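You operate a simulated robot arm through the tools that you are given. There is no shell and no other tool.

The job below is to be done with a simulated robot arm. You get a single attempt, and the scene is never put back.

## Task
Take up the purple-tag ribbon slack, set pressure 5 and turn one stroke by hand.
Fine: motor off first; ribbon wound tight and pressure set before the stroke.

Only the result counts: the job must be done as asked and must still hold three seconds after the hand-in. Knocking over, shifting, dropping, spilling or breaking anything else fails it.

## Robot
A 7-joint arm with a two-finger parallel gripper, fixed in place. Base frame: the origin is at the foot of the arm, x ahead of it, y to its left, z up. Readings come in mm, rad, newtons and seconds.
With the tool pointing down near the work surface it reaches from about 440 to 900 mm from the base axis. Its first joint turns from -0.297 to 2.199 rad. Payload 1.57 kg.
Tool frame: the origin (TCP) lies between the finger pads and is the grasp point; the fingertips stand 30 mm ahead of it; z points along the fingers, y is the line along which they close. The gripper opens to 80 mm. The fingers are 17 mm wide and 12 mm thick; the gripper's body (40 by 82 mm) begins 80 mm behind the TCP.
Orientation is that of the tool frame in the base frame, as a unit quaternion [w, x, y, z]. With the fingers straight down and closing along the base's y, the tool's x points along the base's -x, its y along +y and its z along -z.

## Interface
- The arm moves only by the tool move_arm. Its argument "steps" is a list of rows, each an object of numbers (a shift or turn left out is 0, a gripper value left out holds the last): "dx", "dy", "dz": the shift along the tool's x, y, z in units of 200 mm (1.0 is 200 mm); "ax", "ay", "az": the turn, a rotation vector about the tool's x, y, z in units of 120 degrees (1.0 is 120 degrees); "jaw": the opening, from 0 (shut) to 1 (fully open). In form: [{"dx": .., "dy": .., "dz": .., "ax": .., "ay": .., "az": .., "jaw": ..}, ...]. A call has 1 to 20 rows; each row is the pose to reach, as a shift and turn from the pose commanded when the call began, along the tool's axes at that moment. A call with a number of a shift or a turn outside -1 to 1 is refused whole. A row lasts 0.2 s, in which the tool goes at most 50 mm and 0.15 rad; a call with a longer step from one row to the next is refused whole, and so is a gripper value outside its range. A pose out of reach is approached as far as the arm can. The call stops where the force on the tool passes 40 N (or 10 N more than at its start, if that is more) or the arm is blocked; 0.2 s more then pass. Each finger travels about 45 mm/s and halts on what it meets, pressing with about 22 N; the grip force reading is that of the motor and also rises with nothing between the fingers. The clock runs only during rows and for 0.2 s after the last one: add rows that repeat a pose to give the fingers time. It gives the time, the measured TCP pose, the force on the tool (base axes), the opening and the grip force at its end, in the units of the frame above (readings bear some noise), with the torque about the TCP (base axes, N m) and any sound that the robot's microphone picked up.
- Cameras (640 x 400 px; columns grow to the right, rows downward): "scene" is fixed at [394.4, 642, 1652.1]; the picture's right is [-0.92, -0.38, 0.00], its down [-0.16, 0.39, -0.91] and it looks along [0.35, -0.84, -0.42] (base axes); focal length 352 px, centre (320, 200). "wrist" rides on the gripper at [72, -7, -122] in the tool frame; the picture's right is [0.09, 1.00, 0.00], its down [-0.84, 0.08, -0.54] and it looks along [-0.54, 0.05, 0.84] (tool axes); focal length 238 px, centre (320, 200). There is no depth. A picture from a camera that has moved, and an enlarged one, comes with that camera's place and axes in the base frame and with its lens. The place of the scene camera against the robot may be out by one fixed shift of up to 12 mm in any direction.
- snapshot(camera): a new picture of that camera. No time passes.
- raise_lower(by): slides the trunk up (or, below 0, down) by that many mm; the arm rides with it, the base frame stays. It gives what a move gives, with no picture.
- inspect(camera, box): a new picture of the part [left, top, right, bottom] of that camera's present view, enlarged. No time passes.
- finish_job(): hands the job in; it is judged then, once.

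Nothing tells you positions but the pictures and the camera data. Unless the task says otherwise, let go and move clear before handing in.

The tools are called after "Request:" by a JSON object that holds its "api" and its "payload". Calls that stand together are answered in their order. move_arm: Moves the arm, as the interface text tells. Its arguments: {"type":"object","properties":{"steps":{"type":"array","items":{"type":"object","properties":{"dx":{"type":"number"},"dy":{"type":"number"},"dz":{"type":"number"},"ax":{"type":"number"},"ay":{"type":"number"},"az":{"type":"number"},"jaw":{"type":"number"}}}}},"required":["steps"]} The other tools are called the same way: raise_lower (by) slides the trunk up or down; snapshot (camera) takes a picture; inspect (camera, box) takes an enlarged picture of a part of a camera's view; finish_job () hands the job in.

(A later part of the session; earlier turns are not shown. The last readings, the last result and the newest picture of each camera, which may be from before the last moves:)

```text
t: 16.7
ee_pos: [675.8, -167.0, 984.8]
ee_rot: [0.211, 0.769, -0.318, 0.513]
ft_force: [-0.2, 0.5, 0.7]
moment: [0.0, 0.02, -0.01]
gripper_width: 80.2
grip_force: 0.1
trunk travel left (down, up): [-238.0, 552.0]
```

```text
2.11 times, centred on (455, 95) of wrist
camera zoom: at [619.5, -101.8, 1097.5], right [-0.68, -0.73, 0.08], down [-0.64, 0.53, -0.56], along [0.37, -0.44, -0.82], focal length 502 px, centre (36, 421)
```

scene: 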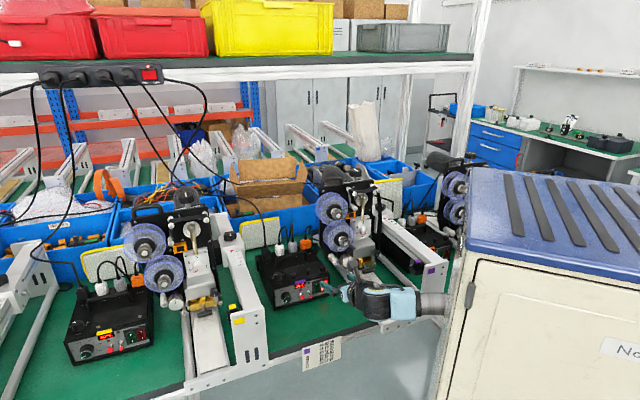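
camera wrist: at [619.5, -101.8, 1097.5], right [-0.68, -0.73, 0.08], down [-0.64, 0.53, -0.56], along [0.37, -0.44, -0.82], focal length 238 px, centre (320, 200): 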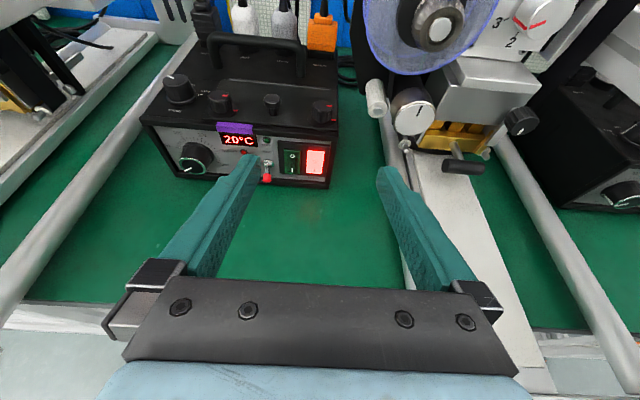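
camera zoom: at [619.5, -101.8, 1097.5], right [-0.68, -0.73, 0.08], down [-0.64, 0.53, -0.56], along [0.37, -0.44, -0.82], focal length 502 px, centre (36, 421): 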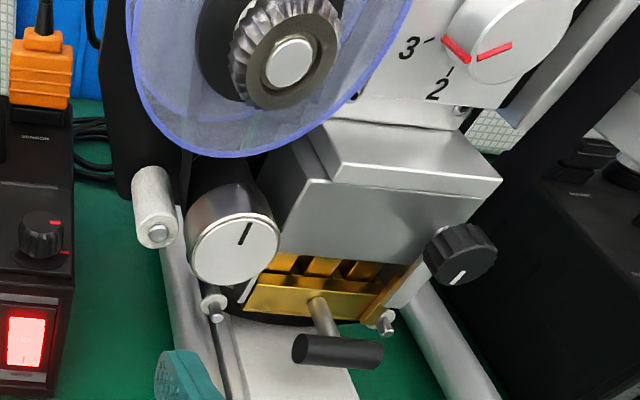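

The rocker fits [752, -239, 897], about 20 mm wide, with the "O" end at the top. I'll drop the last 68 mm and line up the closed fingertips just ahead of its upper half.

Request:
{"api": "raise_lower", "payload": {"by": -68}}

Request:
{"api": "move_arm", "payload": {"steps": [{"jaw": 0}, {"jaw": 0}, {"jaw": 0}, {"jaw": 0}, {"jaw": 0}, {"dx": 0.03, "dy": -0.005, "dz": 0.07, "jaw": 0}, {"dx": 0.06, "dy": -0.01, "dz": 0.14, "jaw": 0}, {"dx": 0.1009, "dy": -0.015, "dz": 0.2437, "jaw": 0}]}}

Request:
{"api": "snapshot", "payload": {"camera": "scene"}}

Request:
{"api": "snapshot", "payload": {"camera": "wrist"}}

Request:
{"api": "inspect", "payload": {"camera": "scene", "box": [270, 250, 370, 320]}}

Request:
{"api": "inspect", "payload": {"camera": "wrist", "box": [250, 100, 380, 200]}}

```text
t: 17.7
ee_pos: [675.9, -166.4, 917.2]
ee_rot: [0.211, 0.769, -0.318, 0.513]
ft_force: [0.3, 0.6, 0.2]
moment: [0.02, -0.02, 0.0]
gripper_width: 80.0
grip_force: 0.0
trunk travel left (down, up): [-170.0, 620.0]
```

```text
t: 19.5
ee_pos: [715.4, -201.9, 916.3]
ee_rot: [0.21, 0.769, -0.318, 0.513]
ft_force: [-1.0, -1.2, 0.5]
moment: [-0.01, 0.02, -0.01]
gripper_width: 0.1
grip_force: 21.5
trunk travel left (down, up): [-170.0, 620.0]
```

```text
taken
```

scene: 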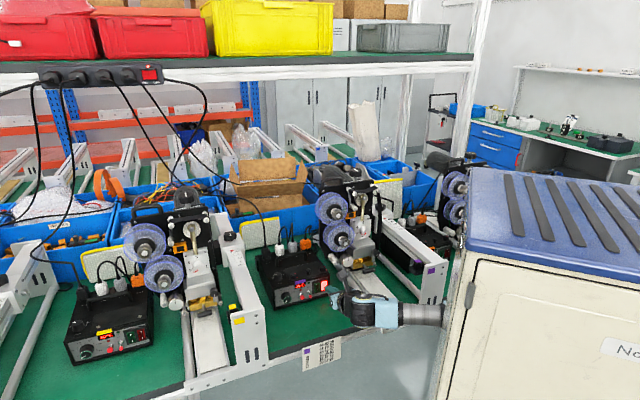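

```text
taken
camera wrist: at [659.7, -137.0, 1029.3], right [-0.68, -0.73, 0.08], down [-0.64, 0.53, -0.56], along [0.37, -0.43, -0.82], focal length 238 px, centre (320, 200)
```

wrist: 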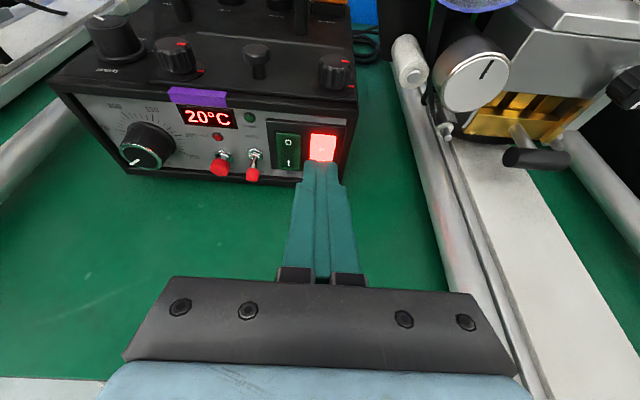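

```text
5.71 times, centred on (320, 285) of scene
camera zoom: at [394.4, 642.0, 1652.1], right [-0.92, -0.38, 0.0], down [-0.16, 0.39, -0.91], along [0.35, -0.84, -0.42], focal length 2009 px, centre (320, -286)
```

zoom: 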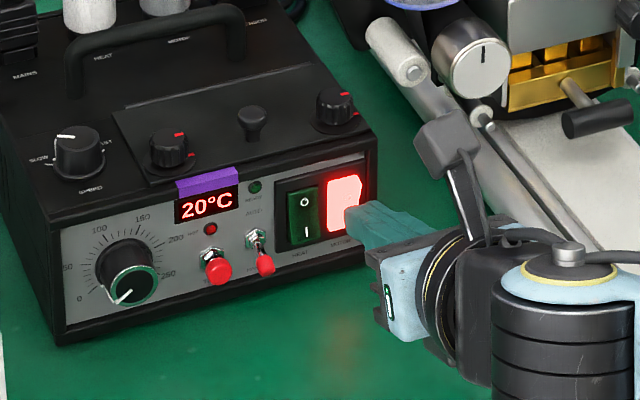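

```text
4.00 times, centred on (315, 150) of wrist
camera zoom: at [659.7, -137.0, 1029.3], right [-0.68, -0.73, 0.08], down [-0.64, 0.53, -0.56], along [0.37, -0.43, -0.82], focal length 953 px, centre (340, 400)
```

zoom: 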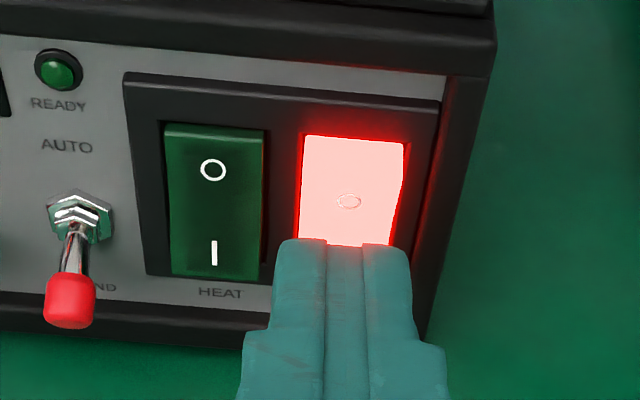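

The fingertips line up well with the rocker's upper half, roughly 18 mm short of it. I'll advance slowly in small steps and watch the force and the lamp.

Request:
{"api": "move_arm", "payload": {"steps": [{"dx": -0.0081, "dz": 0.0196}, {"dx": -0.0024, "dz": 0.0334}, {"dx": 0.0034, "dz": 0.0473}, {"dx": 0.0091, "dz": 0.0612}, {"dx": 0.012, "dz": 0.0681}, {"dx": 0.0148, "dz": 0.075}]}}

Request:
{"api": "inspect", "payload": {"camera": "wrist", "box": [250, 100, 380, 200]}}

Request:
{"api": "inspect", "payload": {"camera": "scene", "box": [270, 250, 370, 320]}}

```text
t: 20.9
ee_pos: [725.1, -212.4, 913.1]
ee_rot: [0.21, 0.769, -0.318, 0.513]
ft_force: [-0.5, -0.4, -0.5]
moment: [-0.03, -0.01, -0.03]
gripper_width: 0.1
grip_force: 21.3
trunk travel left (down, up): [-170.0, 620.0]
```

```text
4.00 times, centred on (315, 150) of wrist
camera zoom: at [669.4, -147.2, 1025.8], right [-0.68, -0.73, 0.08], down [-0.64, 0.53, -0.56], along [0.37, -0.43, -0.82], focal length 953 px, centre (340, 400)
```

zoom: 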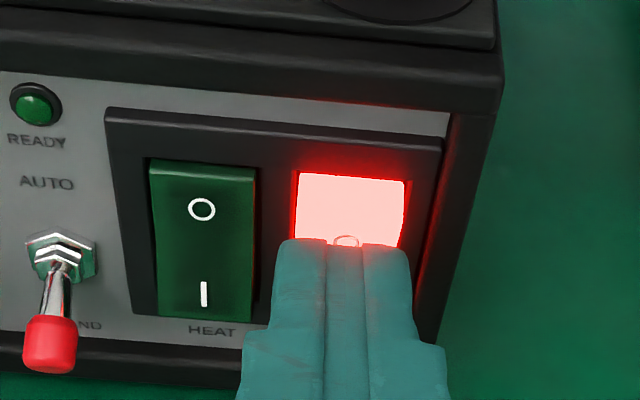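

```text
5.71 times, centred on (320, 285) of scene
camera zoom: at [394.4, 642.0, 1652.1], right [-0.92, -0.38, 0.0], down [-0.16, 0.39, -0.91], along [0.35, -0.84, -0.42], focal length 2009 px, centre (320, -286)
```

zoom: 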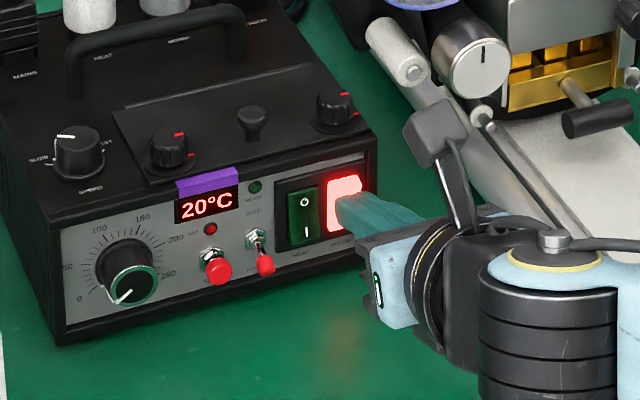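

No contact yet; the tips are a few mm from the rocker's O mark. I'll go on in 2 mm steps.

Request:
{"api": "move_arm", "payload": {"steps": [{"dx": 0.0038, "dz": 0.0092}, {"dx": 0.0076, "dz": 0.0185}, {"dx": 0.0115, "dz": 0.0277}, {"dx": 0.0115, "dz": 0.0277}]}}

Request:
{"api": "inspect", "payload": {"camera": "wrist", "box": [250, 100, 380, 200]}}

```text
t: 21.9
ee_pos: [730.3, -216.8, 913.3]
ee_rot: [0.211, 0.769, -0.318, 0.513]
ft_force: [-0.3, 0.3, -0.3]
moment: [0.02, 0.0, -0.03]
gripper_width: 0.2
grip_force: 21.2
trunk travel left (down, up): [-170.0, 620.0]
heard: click
```

```text
4.00 times, centred on (315, 150) of wrist
camera zoom: at [674.1, -151.3, 1026.0], right [-0.68, -0.73, 0.08], down [-0.64, 0.53, -0.56], along [0.37, -0.44, -0.82], focal length 953 px, centre (340, 400)
```

zoom: 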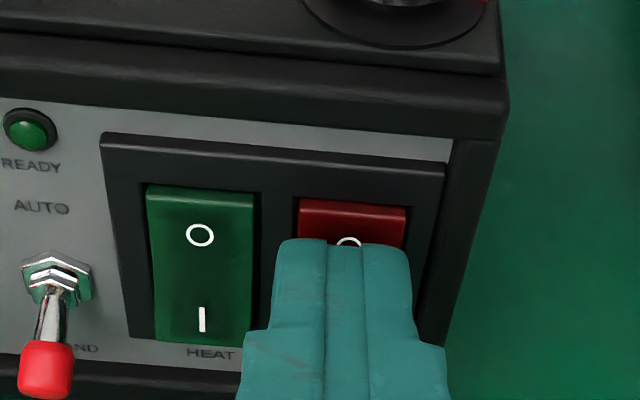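

There was a click and the motor lamp went dark, so the motor is off. I'll back straight away from the panel and confirm.

Request:
{"api": "move_arm", "payload": {"steps": [{"dx": -0.038, "dz": -0.092}, {"dx": -0.076, "dz": -0.185}, {"dx": -0.115, "dz": -0.277}, {"dx": -0.115, "dz": -0.277}]}}

Request:
{"api": "inspect", "payload": {"camera": "wrist", "box": [240, 90, 370, 190]}}

Request:
{"api": "inspect", "payload": {"camera": "scene", "box": [250, 180, 410, 310]}}

Request:
{"api": "inspect", "payload": {"camera": "wrist", "box": [360, 0, 600, 190]}}

```text
t: 22.9
ee_pos: [688.1, -173.7, 913.9]
ee_rot: [0.211, 0.769, -0.318, 0.513]
ft_force: [-0.2, -0.3, 1.2]
moment: [0.0, -0.01, 0.0]
gripper_width: 0.0
grip_force: 21.5
trunk travel left (down, up): [-170.0, 620.0]
```

```text
4.00 times, centred on (305, 140) of wrist
camera zoom: at [632.6, -110.1, 1026.3], right [-0.68, -0.73, 0.08], down [-0.64, 0.53, -0.56], along [0.37, -0.44, -0.82], focal length 953 px, centre (380, 440)
```

zoom: 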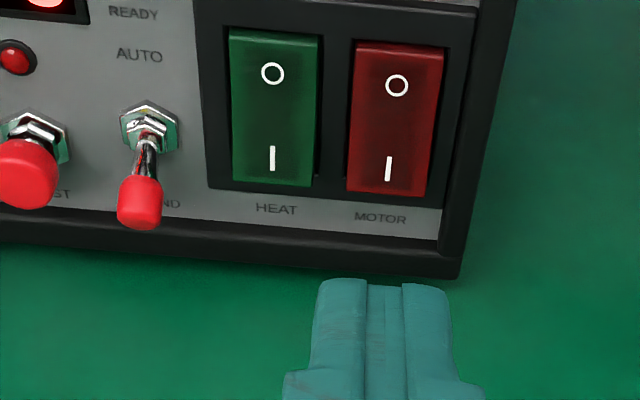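

```text
3.08 times, centred on (330, 245) of scene
camera zoom: at [394.4, 642.0, 1652.1], right [-0.92, -0.38, 0.0], down [-0.16, 0.39, -0.91], along [0.35, -0.84, -0.42], focal length 1082 px, centre (289, 62)
```

zoom: 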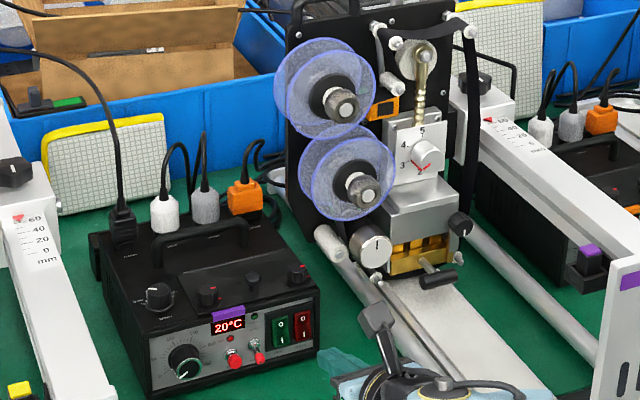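

```text
2.11 times, centred on (480, 95) of wrist
camera zoom: at [632.6, -110.1, 1026.3], right [-0.68, -0.73, 0.08], down [-0.64, 0.53, -0.56], along [0.37, -0.44, -0.82], focal length 502 px, centre (-17, 421)
```

zoom: 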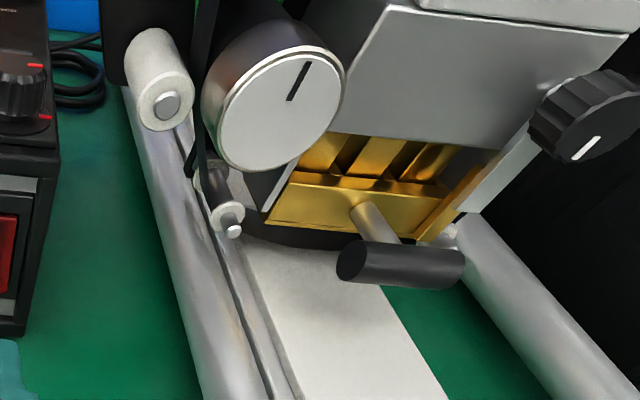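

MOTOR now shows "O" pressed in and the lamp is dark. Next I'll raise the trunk to reel height and level the tool, so I can study the take-up reel and ribbon path closely.

Request:
{"api": "raise_lower", "payload": {"by": 120}}

Request:
{"api": "move_arm", "payload": {"steps": [{"ay": 0.06}, {"ay": 0.12}, {"ay": 0.187}, {"ay": 0.187}]}}

Request:
{"api": "snapshot", "payload": {"camera": "wrist"}}

Request:
{"api": "inspect", "payload": {"camera": "wrist", "box": [320, 0, 640, 200]}}

Request:
{"api": "snapshot", "payload": {"camera": "scene"}}

```text
t: 24.4
ee_pos: [688.9, -176.7, 1034.0]
ee_rot: [0.211, 0.769, -0.319, 0.513]
ft_force: [-0.7, -0.6, 0.7]
moment: [0.03, 0.02, -0.02]
gripper_width: 0.3
grip_force: 21.0
trunk travel left (down, up): [-290.0, 500.0]
```

```text
t: 25.4
ee_pos: [688.5, -176.0, 1033.5]
ee_rot: [0.267, 0.654, -0.271, 0.654]
ft_force: [-0.2, 0.8, 0.0]
moment: [0.02, -0.05, -0.02]
gripper_width: 0.2
grip_force: 21.2
trunk travel left (down, up): [-290.0, 500.0]
```

```text
taken
camera wrist: at [606.9, -84.3, 1105.1], right [-0.7, -0.71, 0.09], down [-0.44, 0.33, -0.84], along [0.56, -0.63, -0.54], focal length 238 px, centre (320, 200)
```

wrist: 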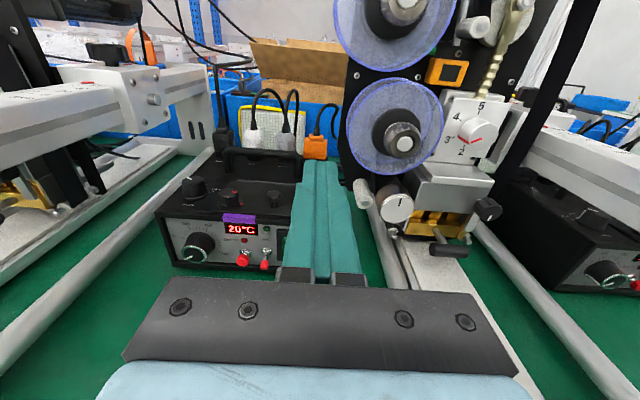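

```text
2.00 times, centred on (480, 100) of wrist
camera zoom: at [606.9, -84.3, 1105.1], right [-0.7, -0.71, 0.09], down [-0.44, 0.33, -0.84], along [0.56, -0.63, -0.54], focal length 477 px, centre (0, 400)
```

zoom: 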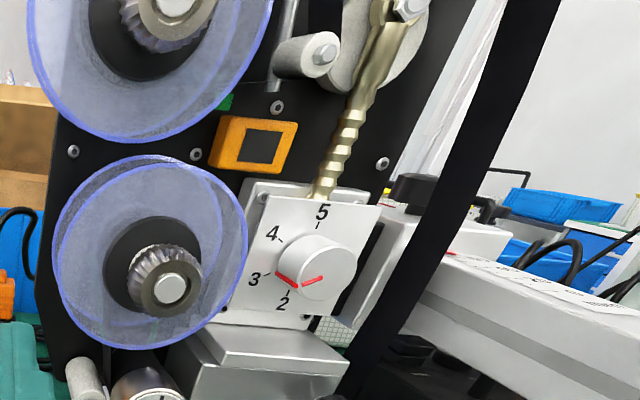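

```text
taken
```

scene: 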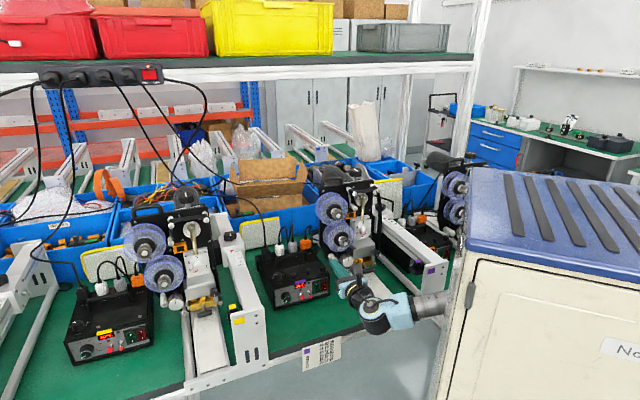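

I'll enlarge both reels to see which carries the ribbon roll and where the ribbon enters each one.

Request:
{"api": "inspect", "payload": {"camera": "wrist", "box": [330, 60, 460, 185]}}

Request:
{"api": "inspect", "payload": {"camera": "wrist", "box": [330, 0, 480, 95]}}

Request:
{"api": "inspect", "payload": {"camera": "wrist", "box": [340, 150, 500, 260]}}

Request:
{"api": "inspect", "payload": {"camera": "wrist", "box": [430, 80, 510, 170]}}

```text
3.20 times, centred on (395, 122) of wrist
camera zoom: at [606.9, -84.3, 1105.1], right [-0.7, -0.71, 0.09], down [-0.44, 0.33, -0.84], along [0.56, -0.63, -0.54], focal length 763 px, centre (80, 448)
```

zoom: 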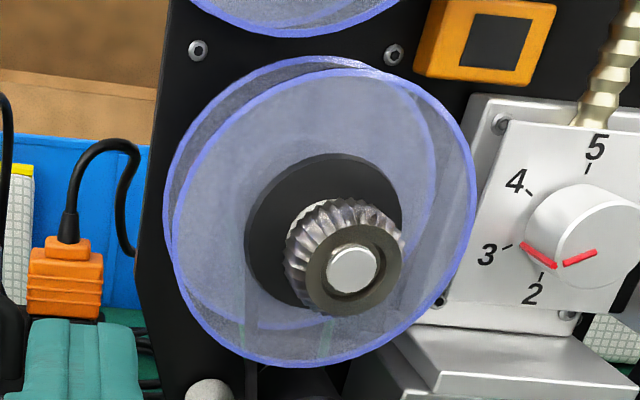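

```text
4.21 times, centred on (405, 48) of wrist
camera zoom: at [606.9, -84.3, 1105.1], right [-0.7, -0.71, 0.09], down [-0.44, 0.33, -0.84], along [0.56, -0.63, -0.54], focal length 1004 px, centre (-38, 842)
```

zoom: 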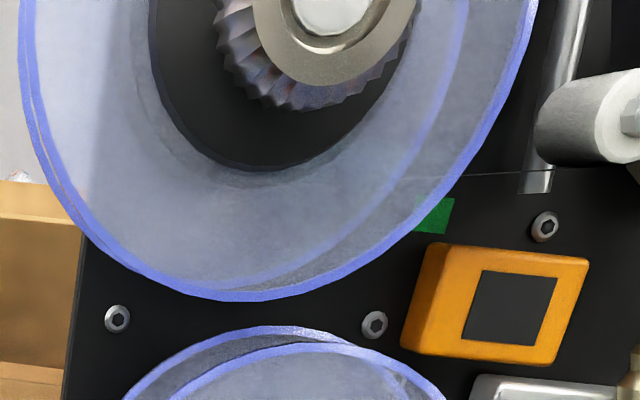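

```text
3.64 times, centred on (420, 205) of wrist
camera zoom: at [606.9, -84.3, 1105.1], right [-0.7, -0.71, 0.09], down [-0.44, 0.33, -0.84], along [0.56, -0.63, -0.54], focal length 867 px, centre (-44, 182)
```

zoom: 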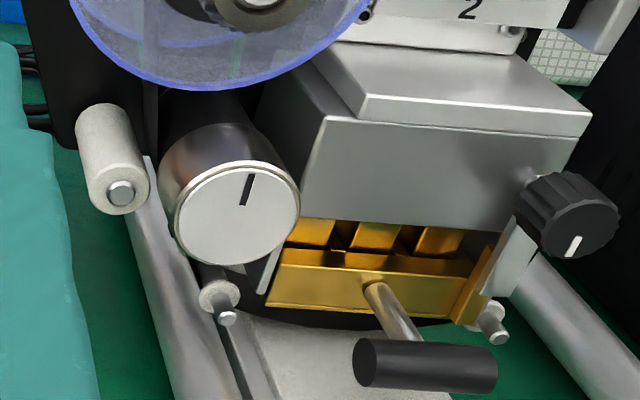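

```text
4.44 times, centred on (470, 125) of wrist
camera zoom: at [606.9, -84.3, 1105.1], right [-0.7, -0.71, 0.09], down [-0.44, 0.33, -0.84], along [0.56, -0.63, -0.54], focal length 1059 px, centre (-347, 533)
```

zoom: 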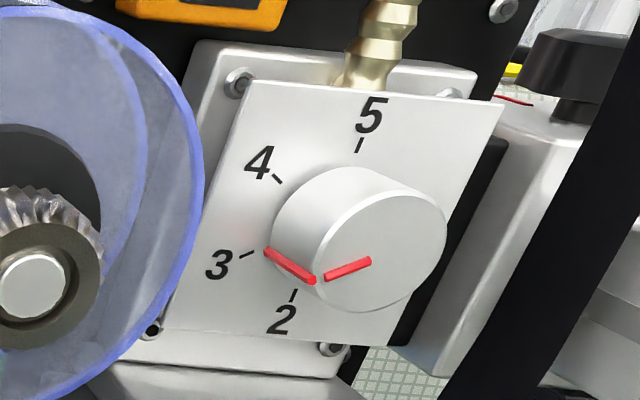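

Tracing the ribbon, it leaves the upper reel at the bottom right and reaches the lower (take-up) reel from below on its left side. Winding is therefore clockwise seen from the front. I'll line the open gripper up with the lower reel's knurled knob at about [702.5, -307, 1032], standing off in front.

Request:
{"api": "move_arm", "payload": {"steps": [{"dy": 0.15, "jaw": 0.4}, {"dy": 0.3, "jaw": 0.8}, {"dy": 0.416, "dz": 0.05, "jaw": 0.8}, {"dy": 0.416, "dz": 0.15, "dx": -0.0055, "jaw": 0.8}, {"dy": 0.416, "dz": 0.264, "dx": -0.0055, "jaw": 0.8}, {"dy": 0.416, "dz": 0.264, "dx": -0.0055, "jaw": 0.8}]}}

Request:
{"api": "snapshot", "payload": {"camera": "wrist"}}

Request:
{"api": "snapshot", "payload": {"camera": "scene"}}

```text
t: 26.8
ee_pos: [665.6, -271.1, 1032.6]
ee_rot: [0.269, 0.654, -0.272, 0.653]
ft_force: [0.4, 0.9, 0.3]
moment: [-0.03, 0.0, 0.03]
gripper_width: 63.9
grip_force: 0.1
trunk travel left (down, up): [-290.0, 500.0]
```

```text
taken
camera wrist: at [584.2, -180.4, 1105.1], right [-0.7, -0.71, 0.09], down [-0.44, 0.33, -0.84], along [0.56, -0.63, -0.54], focal length 238 px, centre (320, 200)
```

wrist: 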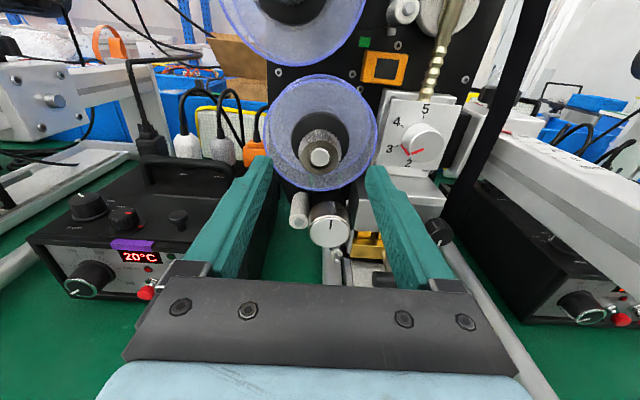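

```text
taken
```

scene: 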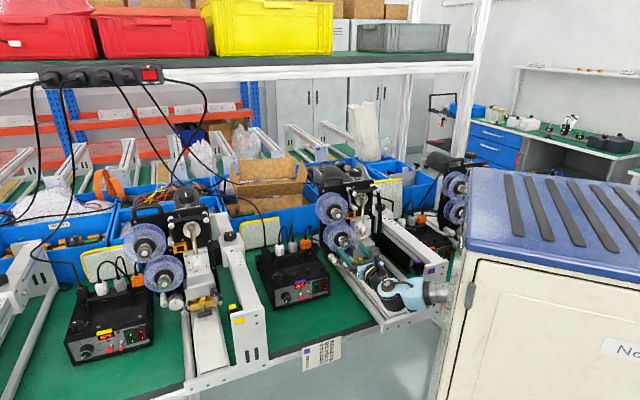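

The knob's white cap shows at almost exactly the pixel I predicted for the tool axis. I'll zoom in to refine the centring and look at the ribbon.

Request:
{"api": "inspect", "payload": {"camera": "wrist", "box": [255, 70, 385, 200]}}

Request:
{"api": "inspect", "payload": {"camera": "wrist", "box": [270, 170, 400, 260]}}

Request:
{"api": "inspect", "payload": {"camera": "scene", "box": [310, 165, 430, 300]}}

```text
3.08 times, centred on (320, 135) of wrist
camera zoom: at [584.2, -180.4, 1105.1], right [-0.7, -0.71, 0.09], down [-0.44, 0.33, -0.84], along [0.56, -0.63, -0.54], focal length 733 px, centre (320, 400)
```

zoom: 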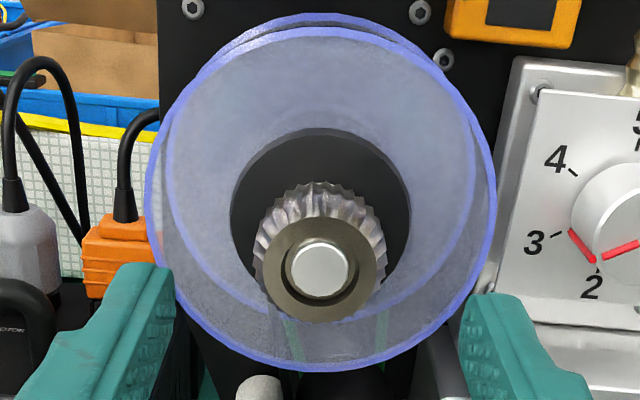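

```text
4.44 times, centred on (335, 215) of wrist
camera zoom: at [584.2, -180.4, 1105.1], right [-0.7, -0.71, 0.09], down [-0.44, 0.33, -0.84], along [0.56, -0.63, -0.54], focal length 1059 px, centre (253, 133)
```

zoom: 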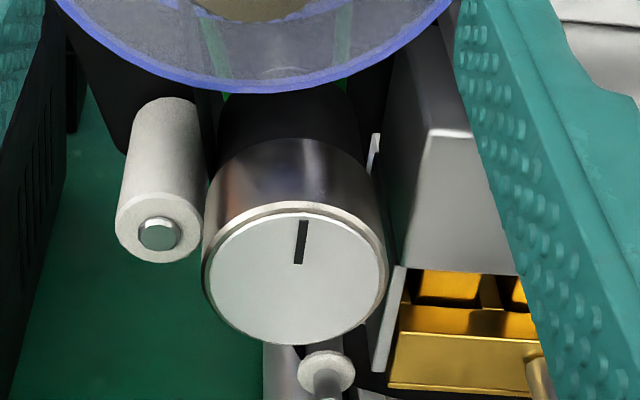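

```text
2.96 times, centred on (370, 232) of scene
camera zoom: at [394.4, 642.0, 1652.1], right [-0.92, -0.38, 0.0], down [-0.16, 0.39, -0.91], along [0.35, -0.84, -0.42], focal length 1042 px, centre (172, 104)
```

zoom: 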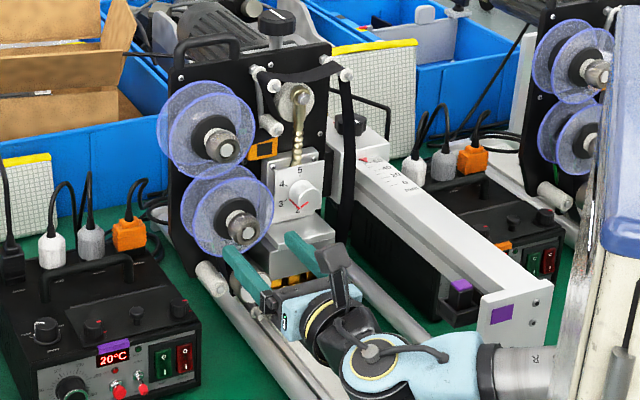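

The tool axis is centred on the knob to within about 1 mm, and there's room for the fingertips in front of the hub. I'll move in 45 mm and grip the knurled knob.

Request:
{"api": "move_arm", "payload": {"steps": [{"dz": 0.08, "jaw": 0.8}, {"dz": 0.16, "jaw": 0.8}, {"dz": 0.225, "jaw": 0.8}, {"dz": 0.225, "jaw": 0.3}, {"dz": 0.225, "jaw": 0.3}, {"dz": 0.225, "jaw": 0.3}, {"dz": 0.225, "jaw": 0.3}]}}

Request:
{"api": "snapshot", "payload": {"camera": "wrist"}}

Request:
{"api": "inspect", "payload": {"camera": "scene", "box": [310, 165, 430, 300]}}

```text
t: 28.4
ee_pos: [698.6, -304.3, 1032.8]
ee_rot: [0.269, 0.654, -0.271, 0.653]
ft_force: [-2.8, -4.6, 0.1]
moment: [0.0, -0.01, -0.28]
gripper_width: 32.9
grip_force: 21.8
trunk travel left (down, up): [-290.0, 500.0]
```

```text
taken
camera wrist: at [617.4, -212.9, 1104.2], right [-0.7, -0.7, 0.09], down [-0.44, 0.33, -0.84], along [0.56, -0.63, -0.54], focal length 238 px, centre (320, 200)
```

wrist: 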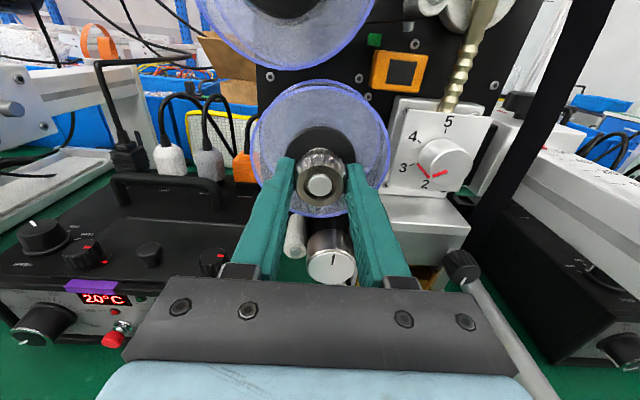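

```text
2.96 times, centred on (370, 232) of scene
camera zoom: at [394.4, 642.0, 1652.1], right [-0.92, -0.38, 0.0], down [-0.16, 0.39, -0.91], along [0.35, -0.84, -0.42], focal length 1042 px, centre (172, 104)
```

zoom: 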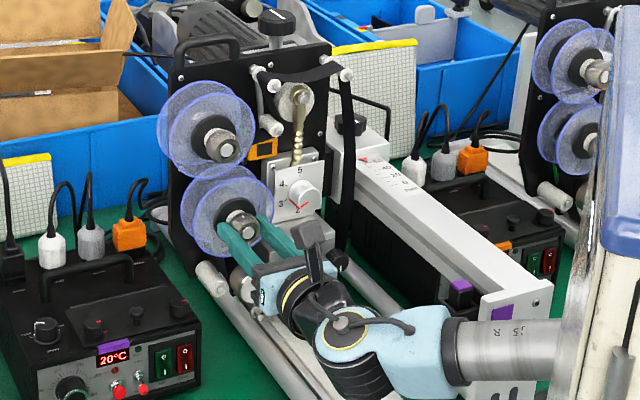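

The knob is gripped at 32.9 mm. I'll wind 60° clockwise and watch the ribbon and torque.

Request:
{"api": "move_arm", "payload": {"steps": [{"az": 0.05}, {"az": 0.1}, {"az": 0.15}, {"az": 0.2}, {"az": 0.25}, {"az": 0.3}, {"az": 0.35}, {"az": 0.4}, {"az": 0.45}, {"az": 0.5}]}}

Request:
{"api": "snapshot", "payload": {"camera": "wrist"}}

Request:
{"api": "inspect", "payload": {"camera": "scene", "box": [310, 165, 430, 300]}}

Request:
{"api": "inspect", "payload": {"camera": "scene", "box": [310, 165, 410, 235]}}

```text
t: 30.6
ee_pos: [698.4, -303.9, 1032.6]
ee_rot: [-0.094, 0.429, -0.563, 0.7]
ft_force: [-6.3, -11.7, 1.7]
moment: [-0.08, -0.05, -0.44]
gripper_width: 32.6
grip_force: 21.9
trunk travel left (down, up): [-290.0, 500.0]
```

```text
taken
camera wrist: at [570.5, -259.4, 1073.4], right [-0.41, -0.4, -0.82], down [0.1, 0.87, -0.48], along [0.91, -0.28, -0.31], focal length 238 px, centre (320, 200)
```

wrist: 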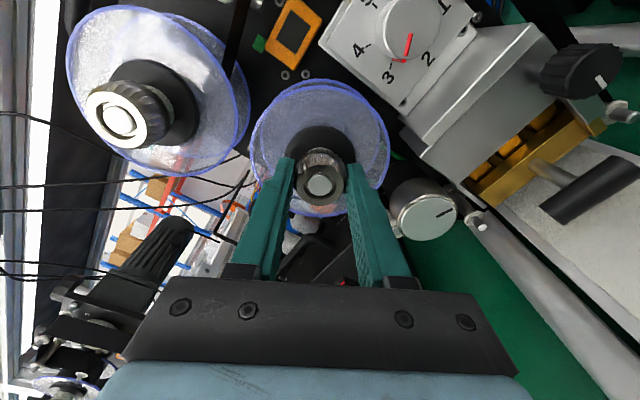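

```text
2.96 times, centred on (370, 232) of scene
camera zoom: at [394.4, 642.0, 1652.1], right [-0.92, -0.38, 0.0], down [-0.16, 0.39, -0.91], along [0.35, -0.84, -0.42], focal length 1042 px, centre (172, 104)
```

zoom: 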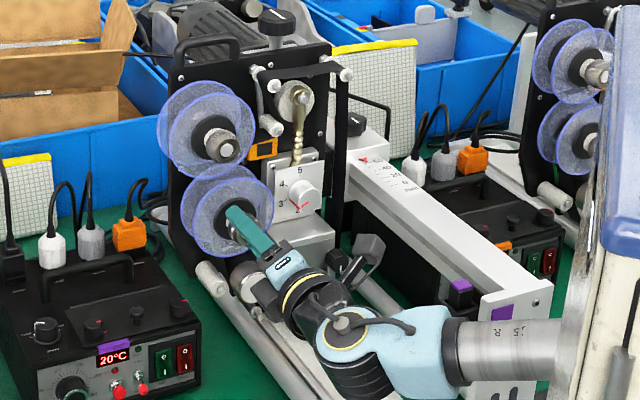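

```text
5.71 times, centred on (360, 200) of scene
camera zoom: at [394.4, 642.0, 1652.1], right [-0.92, -0.38, 0.0], down [-0.16, 0.39, -0.91], along [0.35, -0.84, -0.42], focal length 2009 px, centre (91, 200)
```

zoom: 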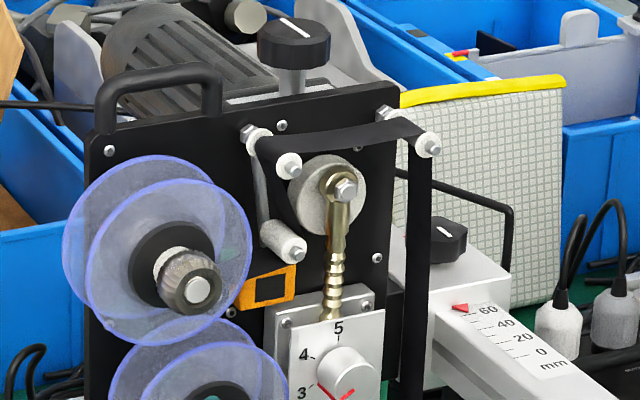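

Winding the lower reel clockwise is working: the right-hand span is visibly straighter and the torque is near zero. I'll continue in smaller increments with a 1 mm centring correction, watching for the ribbon going taut.

Request:
{"api": "move_arm", "payload": {"steps": [{"az": 0.0, "dx": 0.0043, "dy": 0.0025}, {"az": 0.05, "dx": 0.0043, "dy": 0.0025}, {"az": 0.1, "dx": 0.0043, "dy": 0.0025}, {"az": 0.15, "dx": 0.0043, "dy": 0.0025}, {"az": 0.2, "dx": 0.0043, "dy": 0.0025}, {"az": 0.25, "dx": 0.0043, "dy": 0.0025}]}}

Request:
{"api": "inspect", "payload": {"camera": "scene", "box": [310, 165, 410, 235]}}

Request:
{"api": "inspect", "payload": {"camera": "scene", "box": [340, 180, 410, 270]}}

Request:
{"api": "snapshot", "payload": {"camera": "wrist"}}

```text
t: 32.0
ee_pos: [697.2, -303.1, 1031.4]
ee_rot: [0.273, -0.27, 0.654, -0.652]
ft_force: [-4.0, -3.1, 2.5]
moment: [-0.18, -0.1, -0.12]
gripper_width: 32.7
grip_force: 22.6
trunk travel left (down, up): [-290.0, 500.0]
```

```text
5.71 times, centred on (360, 200) of scene
camera zoom: at [394.4, 642.0, 1652.1], right [-0.92, -0.38, 0.0], down [-0.16, 0.39, -0.91], along [0.35, -0.84, -0.42], focal length 2009 px, centre (91, 200)
```

zoom: 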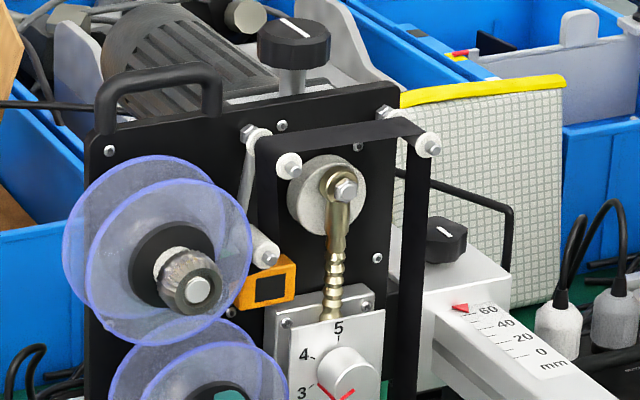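

```text
4.44 times, centred on (375, 225) of scene
camera zoom: at [394.4, 642.0, 1652.1], right [-0.92, -0.38, 0.0], down [-0.16, 0.39, -0.91], along [0.35, -0.84, -0.42], focal length 1563 px, centre (76, 89)
```

zoom: 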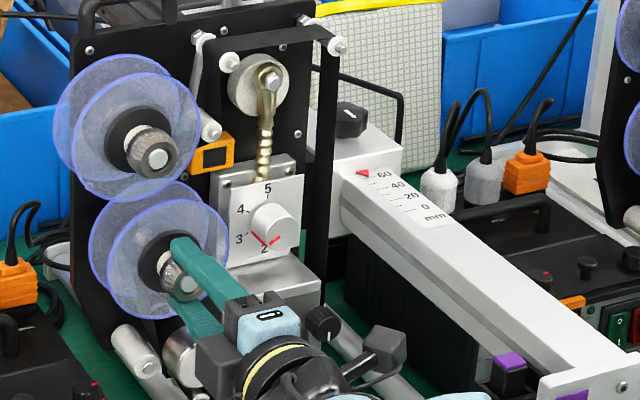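

```text
taken
camera wrist: at [561.2, -268.5, 1038.0], right [-0.06, -0.06, -1.0], down [0.21, 0.98, -0.07], along [0.98, -0.21, -0.05], focal length 238 px, centre (320, 200)
```

wrist: 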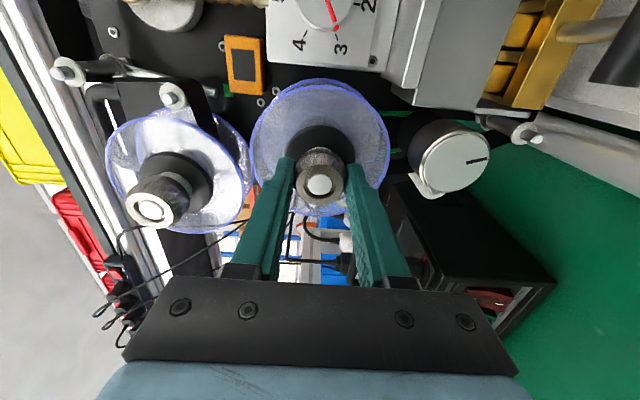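

After 90° the top span is straight and the small tension arm has swung. I'll compare it closely with the yellow machine's taut ribbon before winding more.

Request:
{"api": "inspect", "payload": {"camera": "scene", "box": [340, 170, 400, 215]}}

Request:
{"api": "inspect", "payload": {"camera": "scene", "box": [160, 200, 220, 245]}}

Request:
{"api": "inspect", "payload": {"camera": "scene", "box": [355, 200, 415, 260]}}

Request:
{"api": "inspect", "payload": {"camera": "wrist", "box": [40, 0, 290, 240]}}

```text
8.89 times, centred on (370, 192) of scene
camera zoom: at [394.4, 642.0, 1652.1], right [-0.92, -0.38, 0.0], down [-0.16, 0.39, -0.91], along [0.35, -0.84, -0.42], focal length 3126 px, centre (-124, 267)
```

zoom: 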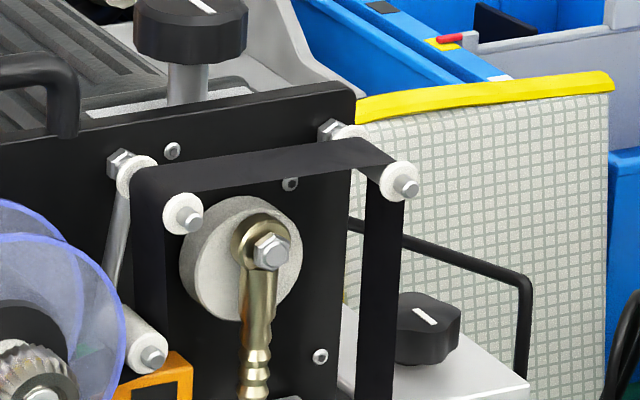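

```text
8.89 times, centred on (190, 222) of scene
camera zoom: at [394.4, 642.0, 1652.1], right [-0.92, -0.38, 0.0], down [-0.16, 0.39, -0.91], along [0.35, -0.84, -0.42], focal length 3126 px, centre (1476, 0)
```

zoom: 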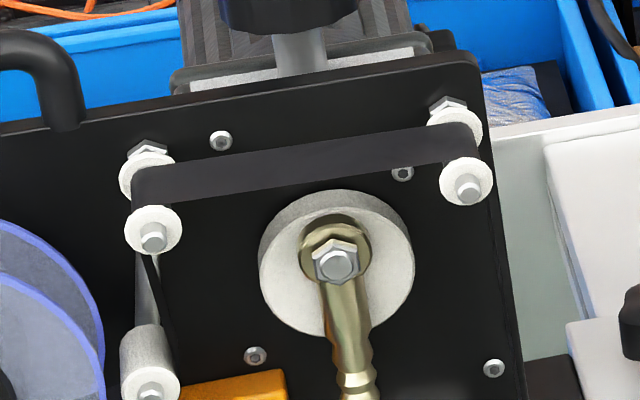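

```text
6.67 times, centred on (385, 230) of scene
camera zoom: at [394.4, 642.0, 1652.1], right [-0.92, -0.38, 0.0], down [-0.16, 0.39, -0.91], along [0.35, -0.84, -0.42], focal length 2344 px, centre (-113, 0)
```

zoom: 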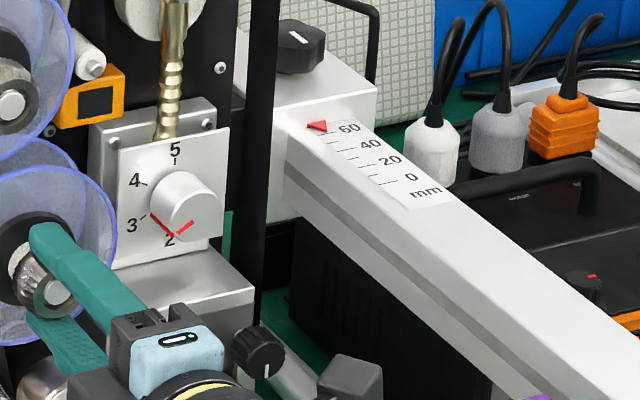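

```text
1.67 times, centred on (165, 120) of wrist
camera zoom: at [561.2, -268.5, 1038.0], right [-0.06, -0.06, -1.0], down [0.21, 0.98, -0.07], along [0.98, -0.21, -0.05], focal length 397 px, centre (578, 333)
```

zoom: 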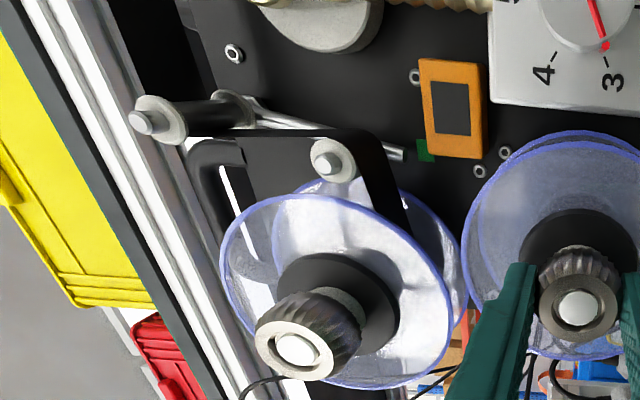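

The purple ribbon now looks almost as taut as the yellow one, and its tension arm is in nearly the same place. I'll add small 6° increments and check for tension building.

Request:
{"api": "move_arm", "payload": {"steps": [{"az": 0.025}, {"az": 0.05}, {"az": 0.075}, {"az": 0.1}]}}

Request:
{"api": "inspect", "payload": {"camera": "scene", "box": [340, 170, 400, 215]}}

Request:
{"api": "inspect", "payload": {"camera": "scene", "box": [355, 200, 415, 260]}}

Request:
{"api": "inspect", "payload": {"camera": "wrist", "box": [0, 0, 320, 240]}}

```text
t: 33.0
ee_pos: [697.6, -303.1, 1032.4]
ee_rot: [0.339, -0.202, 0.679, -0.619]
ft_force: [-2.7, 1.9, 1.5]
moment: [-0.24, -0.2, 0.01]
gripper_width: 32.8
grip_force: 21.9
trunk travel left (down, up): [-290.0, 500.0]
```

```text
8.89 times, centred on (370, 192) of scene
camera zoom: at [394.4, 642.0, 1652.1], right [-0.92, -0.38, 0.0], down [-0.16, 0.39, -0.91], along [0.35, -0.84, -0.42], focal length 3126 px, centre (-124, 267)
```

zoom: 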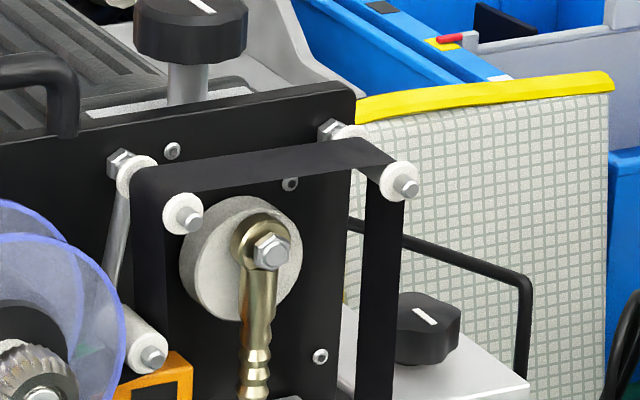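

```text
6.67 times, centred on (385, 230) of scene
camera zoom: at [394.4, 642.0, 1652.1], right [-0.92, -0.38, 0.0], down [-0.16, 0.39, -0.91], along [0.35, -0.84, -0.42], focal length 2344 px, centre (-113, 0)
```

zoom: 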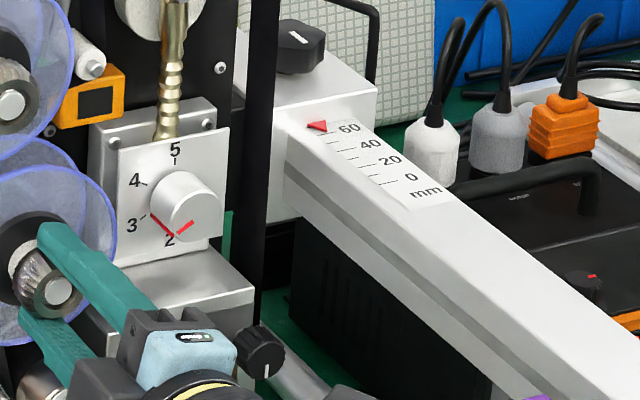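

```text
1.67 times, centred on (160, 120) of wrist
camera zoom: at [561.3, -268.3, 1023.1], right [0.08, 0.09, -0.99], down [0.2, 0.97, 0.1], along [0.98, -0.21, 0.06], focal length 397 px, centre (587, 333)
```

zoom: 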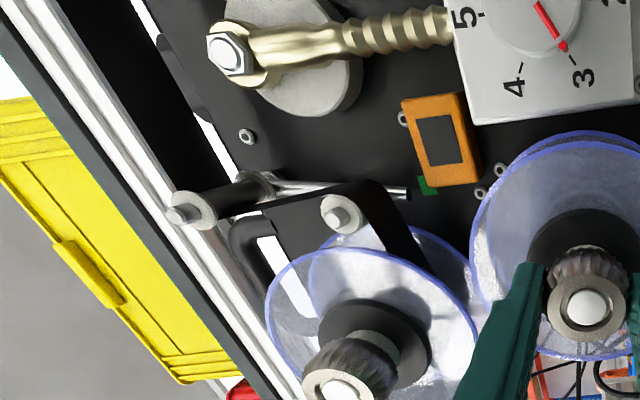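

The tension arm and spans didn't change between 90° and 102°, so the slack looks gone. I'll compare the same crop once more before letting go.

Request:
{"api": "inspect", "payload": {"camera": "scene", "box": [310, 165, 410, 235]}}

Request:
{"api": "inspect", "payload": {"camera": "scene", "box": [375, 175, 400, 200]}}

Request:
{"api": "inspect", "payload": {"camera": "scene", "box": [365, 215, 400, 255]}}

Request:
{"api": "snapshot", "payload": {"camera": "wrist"}}

```text
5.71 times, centred on (360, 200) of scene
camera zoom: at [394.4, 642.0, 1652.1], right [-0.92, -0.38, 0.0], down [-0.16, 0.39, -0.91], along [0.35, -0.84, -0.42], focal length 2009 px, centre (91, 200)
```

zoom: 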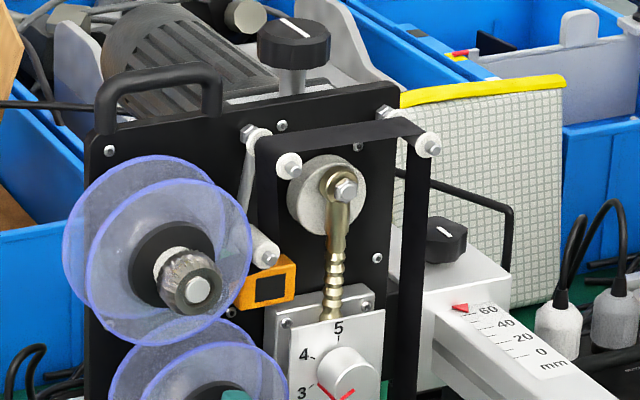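

```text
16.00 times, centred on (388, 188) of scene
camera zoom: at [394.4, 642.0, 1652.1], right [-0.92, -0.38, 0.0], down [-0.16, 0.39, -0.91], along [0.35, -0.84, -0.42], focal length 5626 px, centre (-760, 400)
```

zoom: 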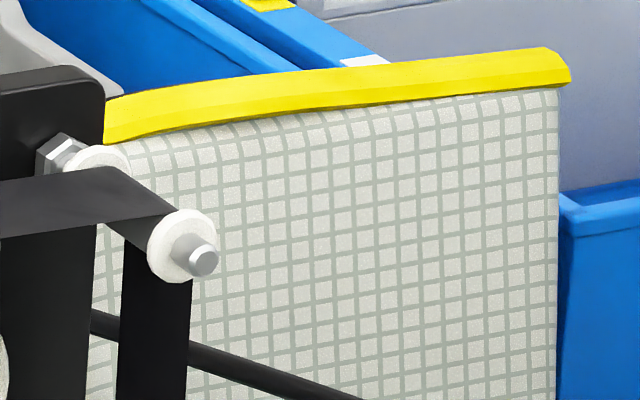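

```text
10.00 times, centred on (382, 235) of scene
camera zoom: at [394.4, 642.0, 1652.1], right [-0.92, -0.38, 0.0], down [-0.16, 0.39, -0.91], along [0.35, -0.84, -0.42], focal length 3516 px, centre (-305, -150)
```

zoom: 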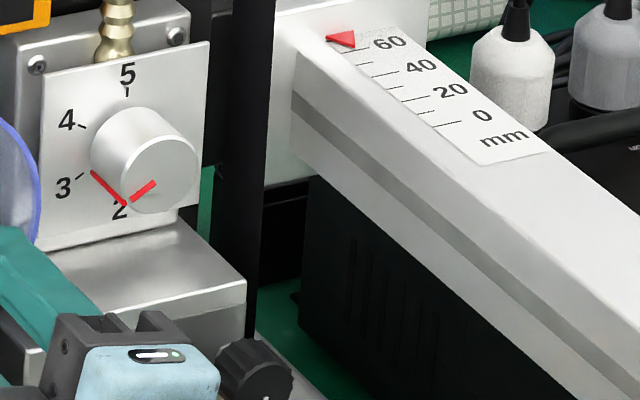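

```text
taken
camera wrist: at [561.3, -268.3, 1023.1], right [0.08, 0.09, -0.99], down [0.2, 0.97, 0.1], along [0.98, -0.21, 0.06], focal length 238 px, centre (320, 200)
```

wrist: 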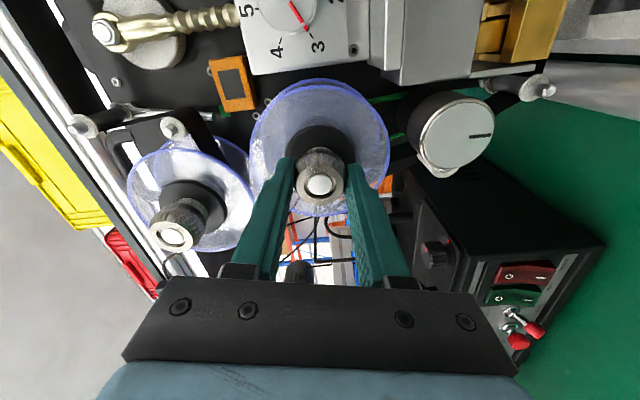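

The ribbon is straight on every span and didn't move over the last 12°, so it's tight. I'll open the fingers, back out straight and check that the reel doesn't unwind.

Request:
{"api": "move_arm", "payload": {"steps": [{"jaw": 0.8}, {"jaw": 0.8}, {"jaw": 0.8}, {"dz": -0.1, "jaw": 0.8}, {"dz": -0.2, "jaw": 0.8}, {"dz": -0.3, "jaw": 0.8}, {"dz": -0.35, "jaw": 0.8}]}}

Request:
{"api": "inspect", "payload": {"camera": "scene", "box": [310, 165, 410, 235]}}

Request:
{"api": "inspect", "payload": {"camera": "scene", "box": [310, 165, 470, 330]}}

```text
t: 34.6
ee_pos: [647.6, -253.7, 1031.3]
ee_rot: [0.339, -0.202, 0.679, -0.62]
ft_force: [-0.3, -0.9, -1.2]
moment: [0.0, 0.0, -0.06]
gripper_width: 63.9
grip_force: 0.1
trunk travel left (down, up): [-290.0, 500.0]
```

```text
5.71 times, centred on (360, 200) of scene
camera zoom: at [394.4, 642.0, 1652.1], right [-0.92, -0.38, 0.0], down [-0.16, 0.39, -0.91], along [0.35, -0.84, -0.42], focal length 2009 px, centre (91, 200)
```

zoom: 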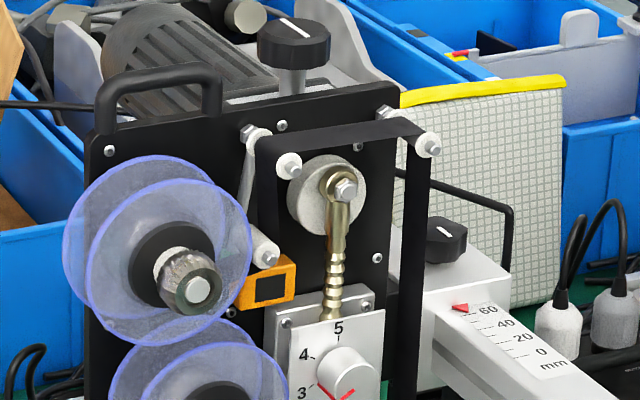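

```text
2.42 times, centred on (390, 248) of scene
camera zoom: at [394.4, 642.0, 1652.1], right [-0.92, -0.38, 0.0], down [-0.16, 0.39, -0.91], along [0.35, -0.84, -0.42], focal length 852 px, centre (150, 85)
```

zoom: 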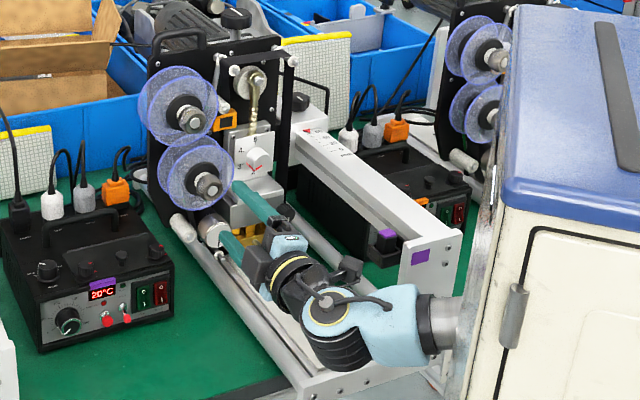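

The ribbon stays taut after release. For the dial, the forearm would come close to the purple rail's end plate, so I'll raise the trunk and later reach down from above. Then I'll roll the camera back up.

Request:
{"api": "raise_lower", "payload": {"by": 220}}

Request:
{"api": "move_arm", "payload": {"steps": [{"az": -0.07}, {"az": -0.14}, {"az": -0.21}, {"az": -0.28}, {"az": -0.35}, {"az": -0.42}, {"az": -0.49}, {"az": -0.56}, {"az": -0.63}, {"az": -0.7}, {"az": -0.77}, {"az": -0.84}, {"az": -0.85}]}}

Request:
{"api": "snapshot", "payload": {"camera": "scene"}}

Request:
{"api": "snapshot", "payload": {"camera": "wrist"}}

```text
t: 37.0
ee_pos: [648.3, -253.8, 1252.3]
ee_rot: [0.339, -0.201, 0.678, -0.62]
ft_force: [0.2, 0.6, -0.5]
moment: [0.02, -0.02, 0.04]
gripper_width: 64.0
grip_force: 0.1
trunk travel left (down, up): [-510.0, 280.0]
```

```text
t: 39.8
ee_pos: [647.5, -253.2, 1252.5]
ee_rot: [0.27, 0.654, -0.27, 0.653]
ft_force: [0.5, 0.1, 0.9]
moment: [0.03, 0.0, 0.0]
gripper_width: 64.0
grip_force: 0.0
trunk travel left (down, up): [-510.0, 280.0]
```

```text
taken
```

scene: 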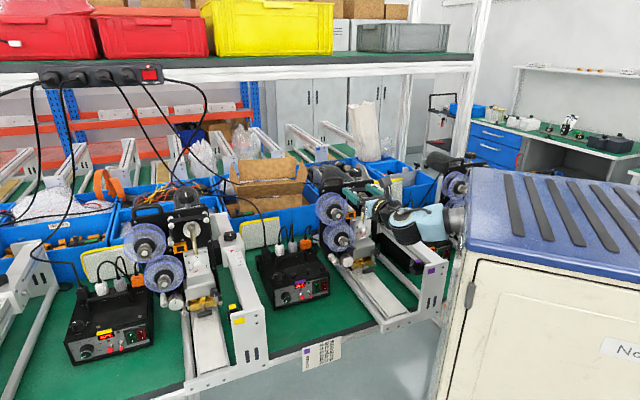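

```text
taken
camera wrist: at [566.7, -162.6, 1324.1], right [-0.7, -0.71, 0.09], down [-0.44, 0.33, -0.84], along [0.56, -0.63, -0.54], focal length 238 px, centre (320, 200)
```

wrist: 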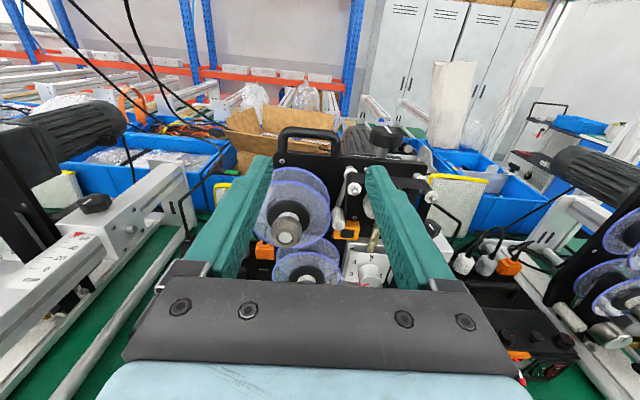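

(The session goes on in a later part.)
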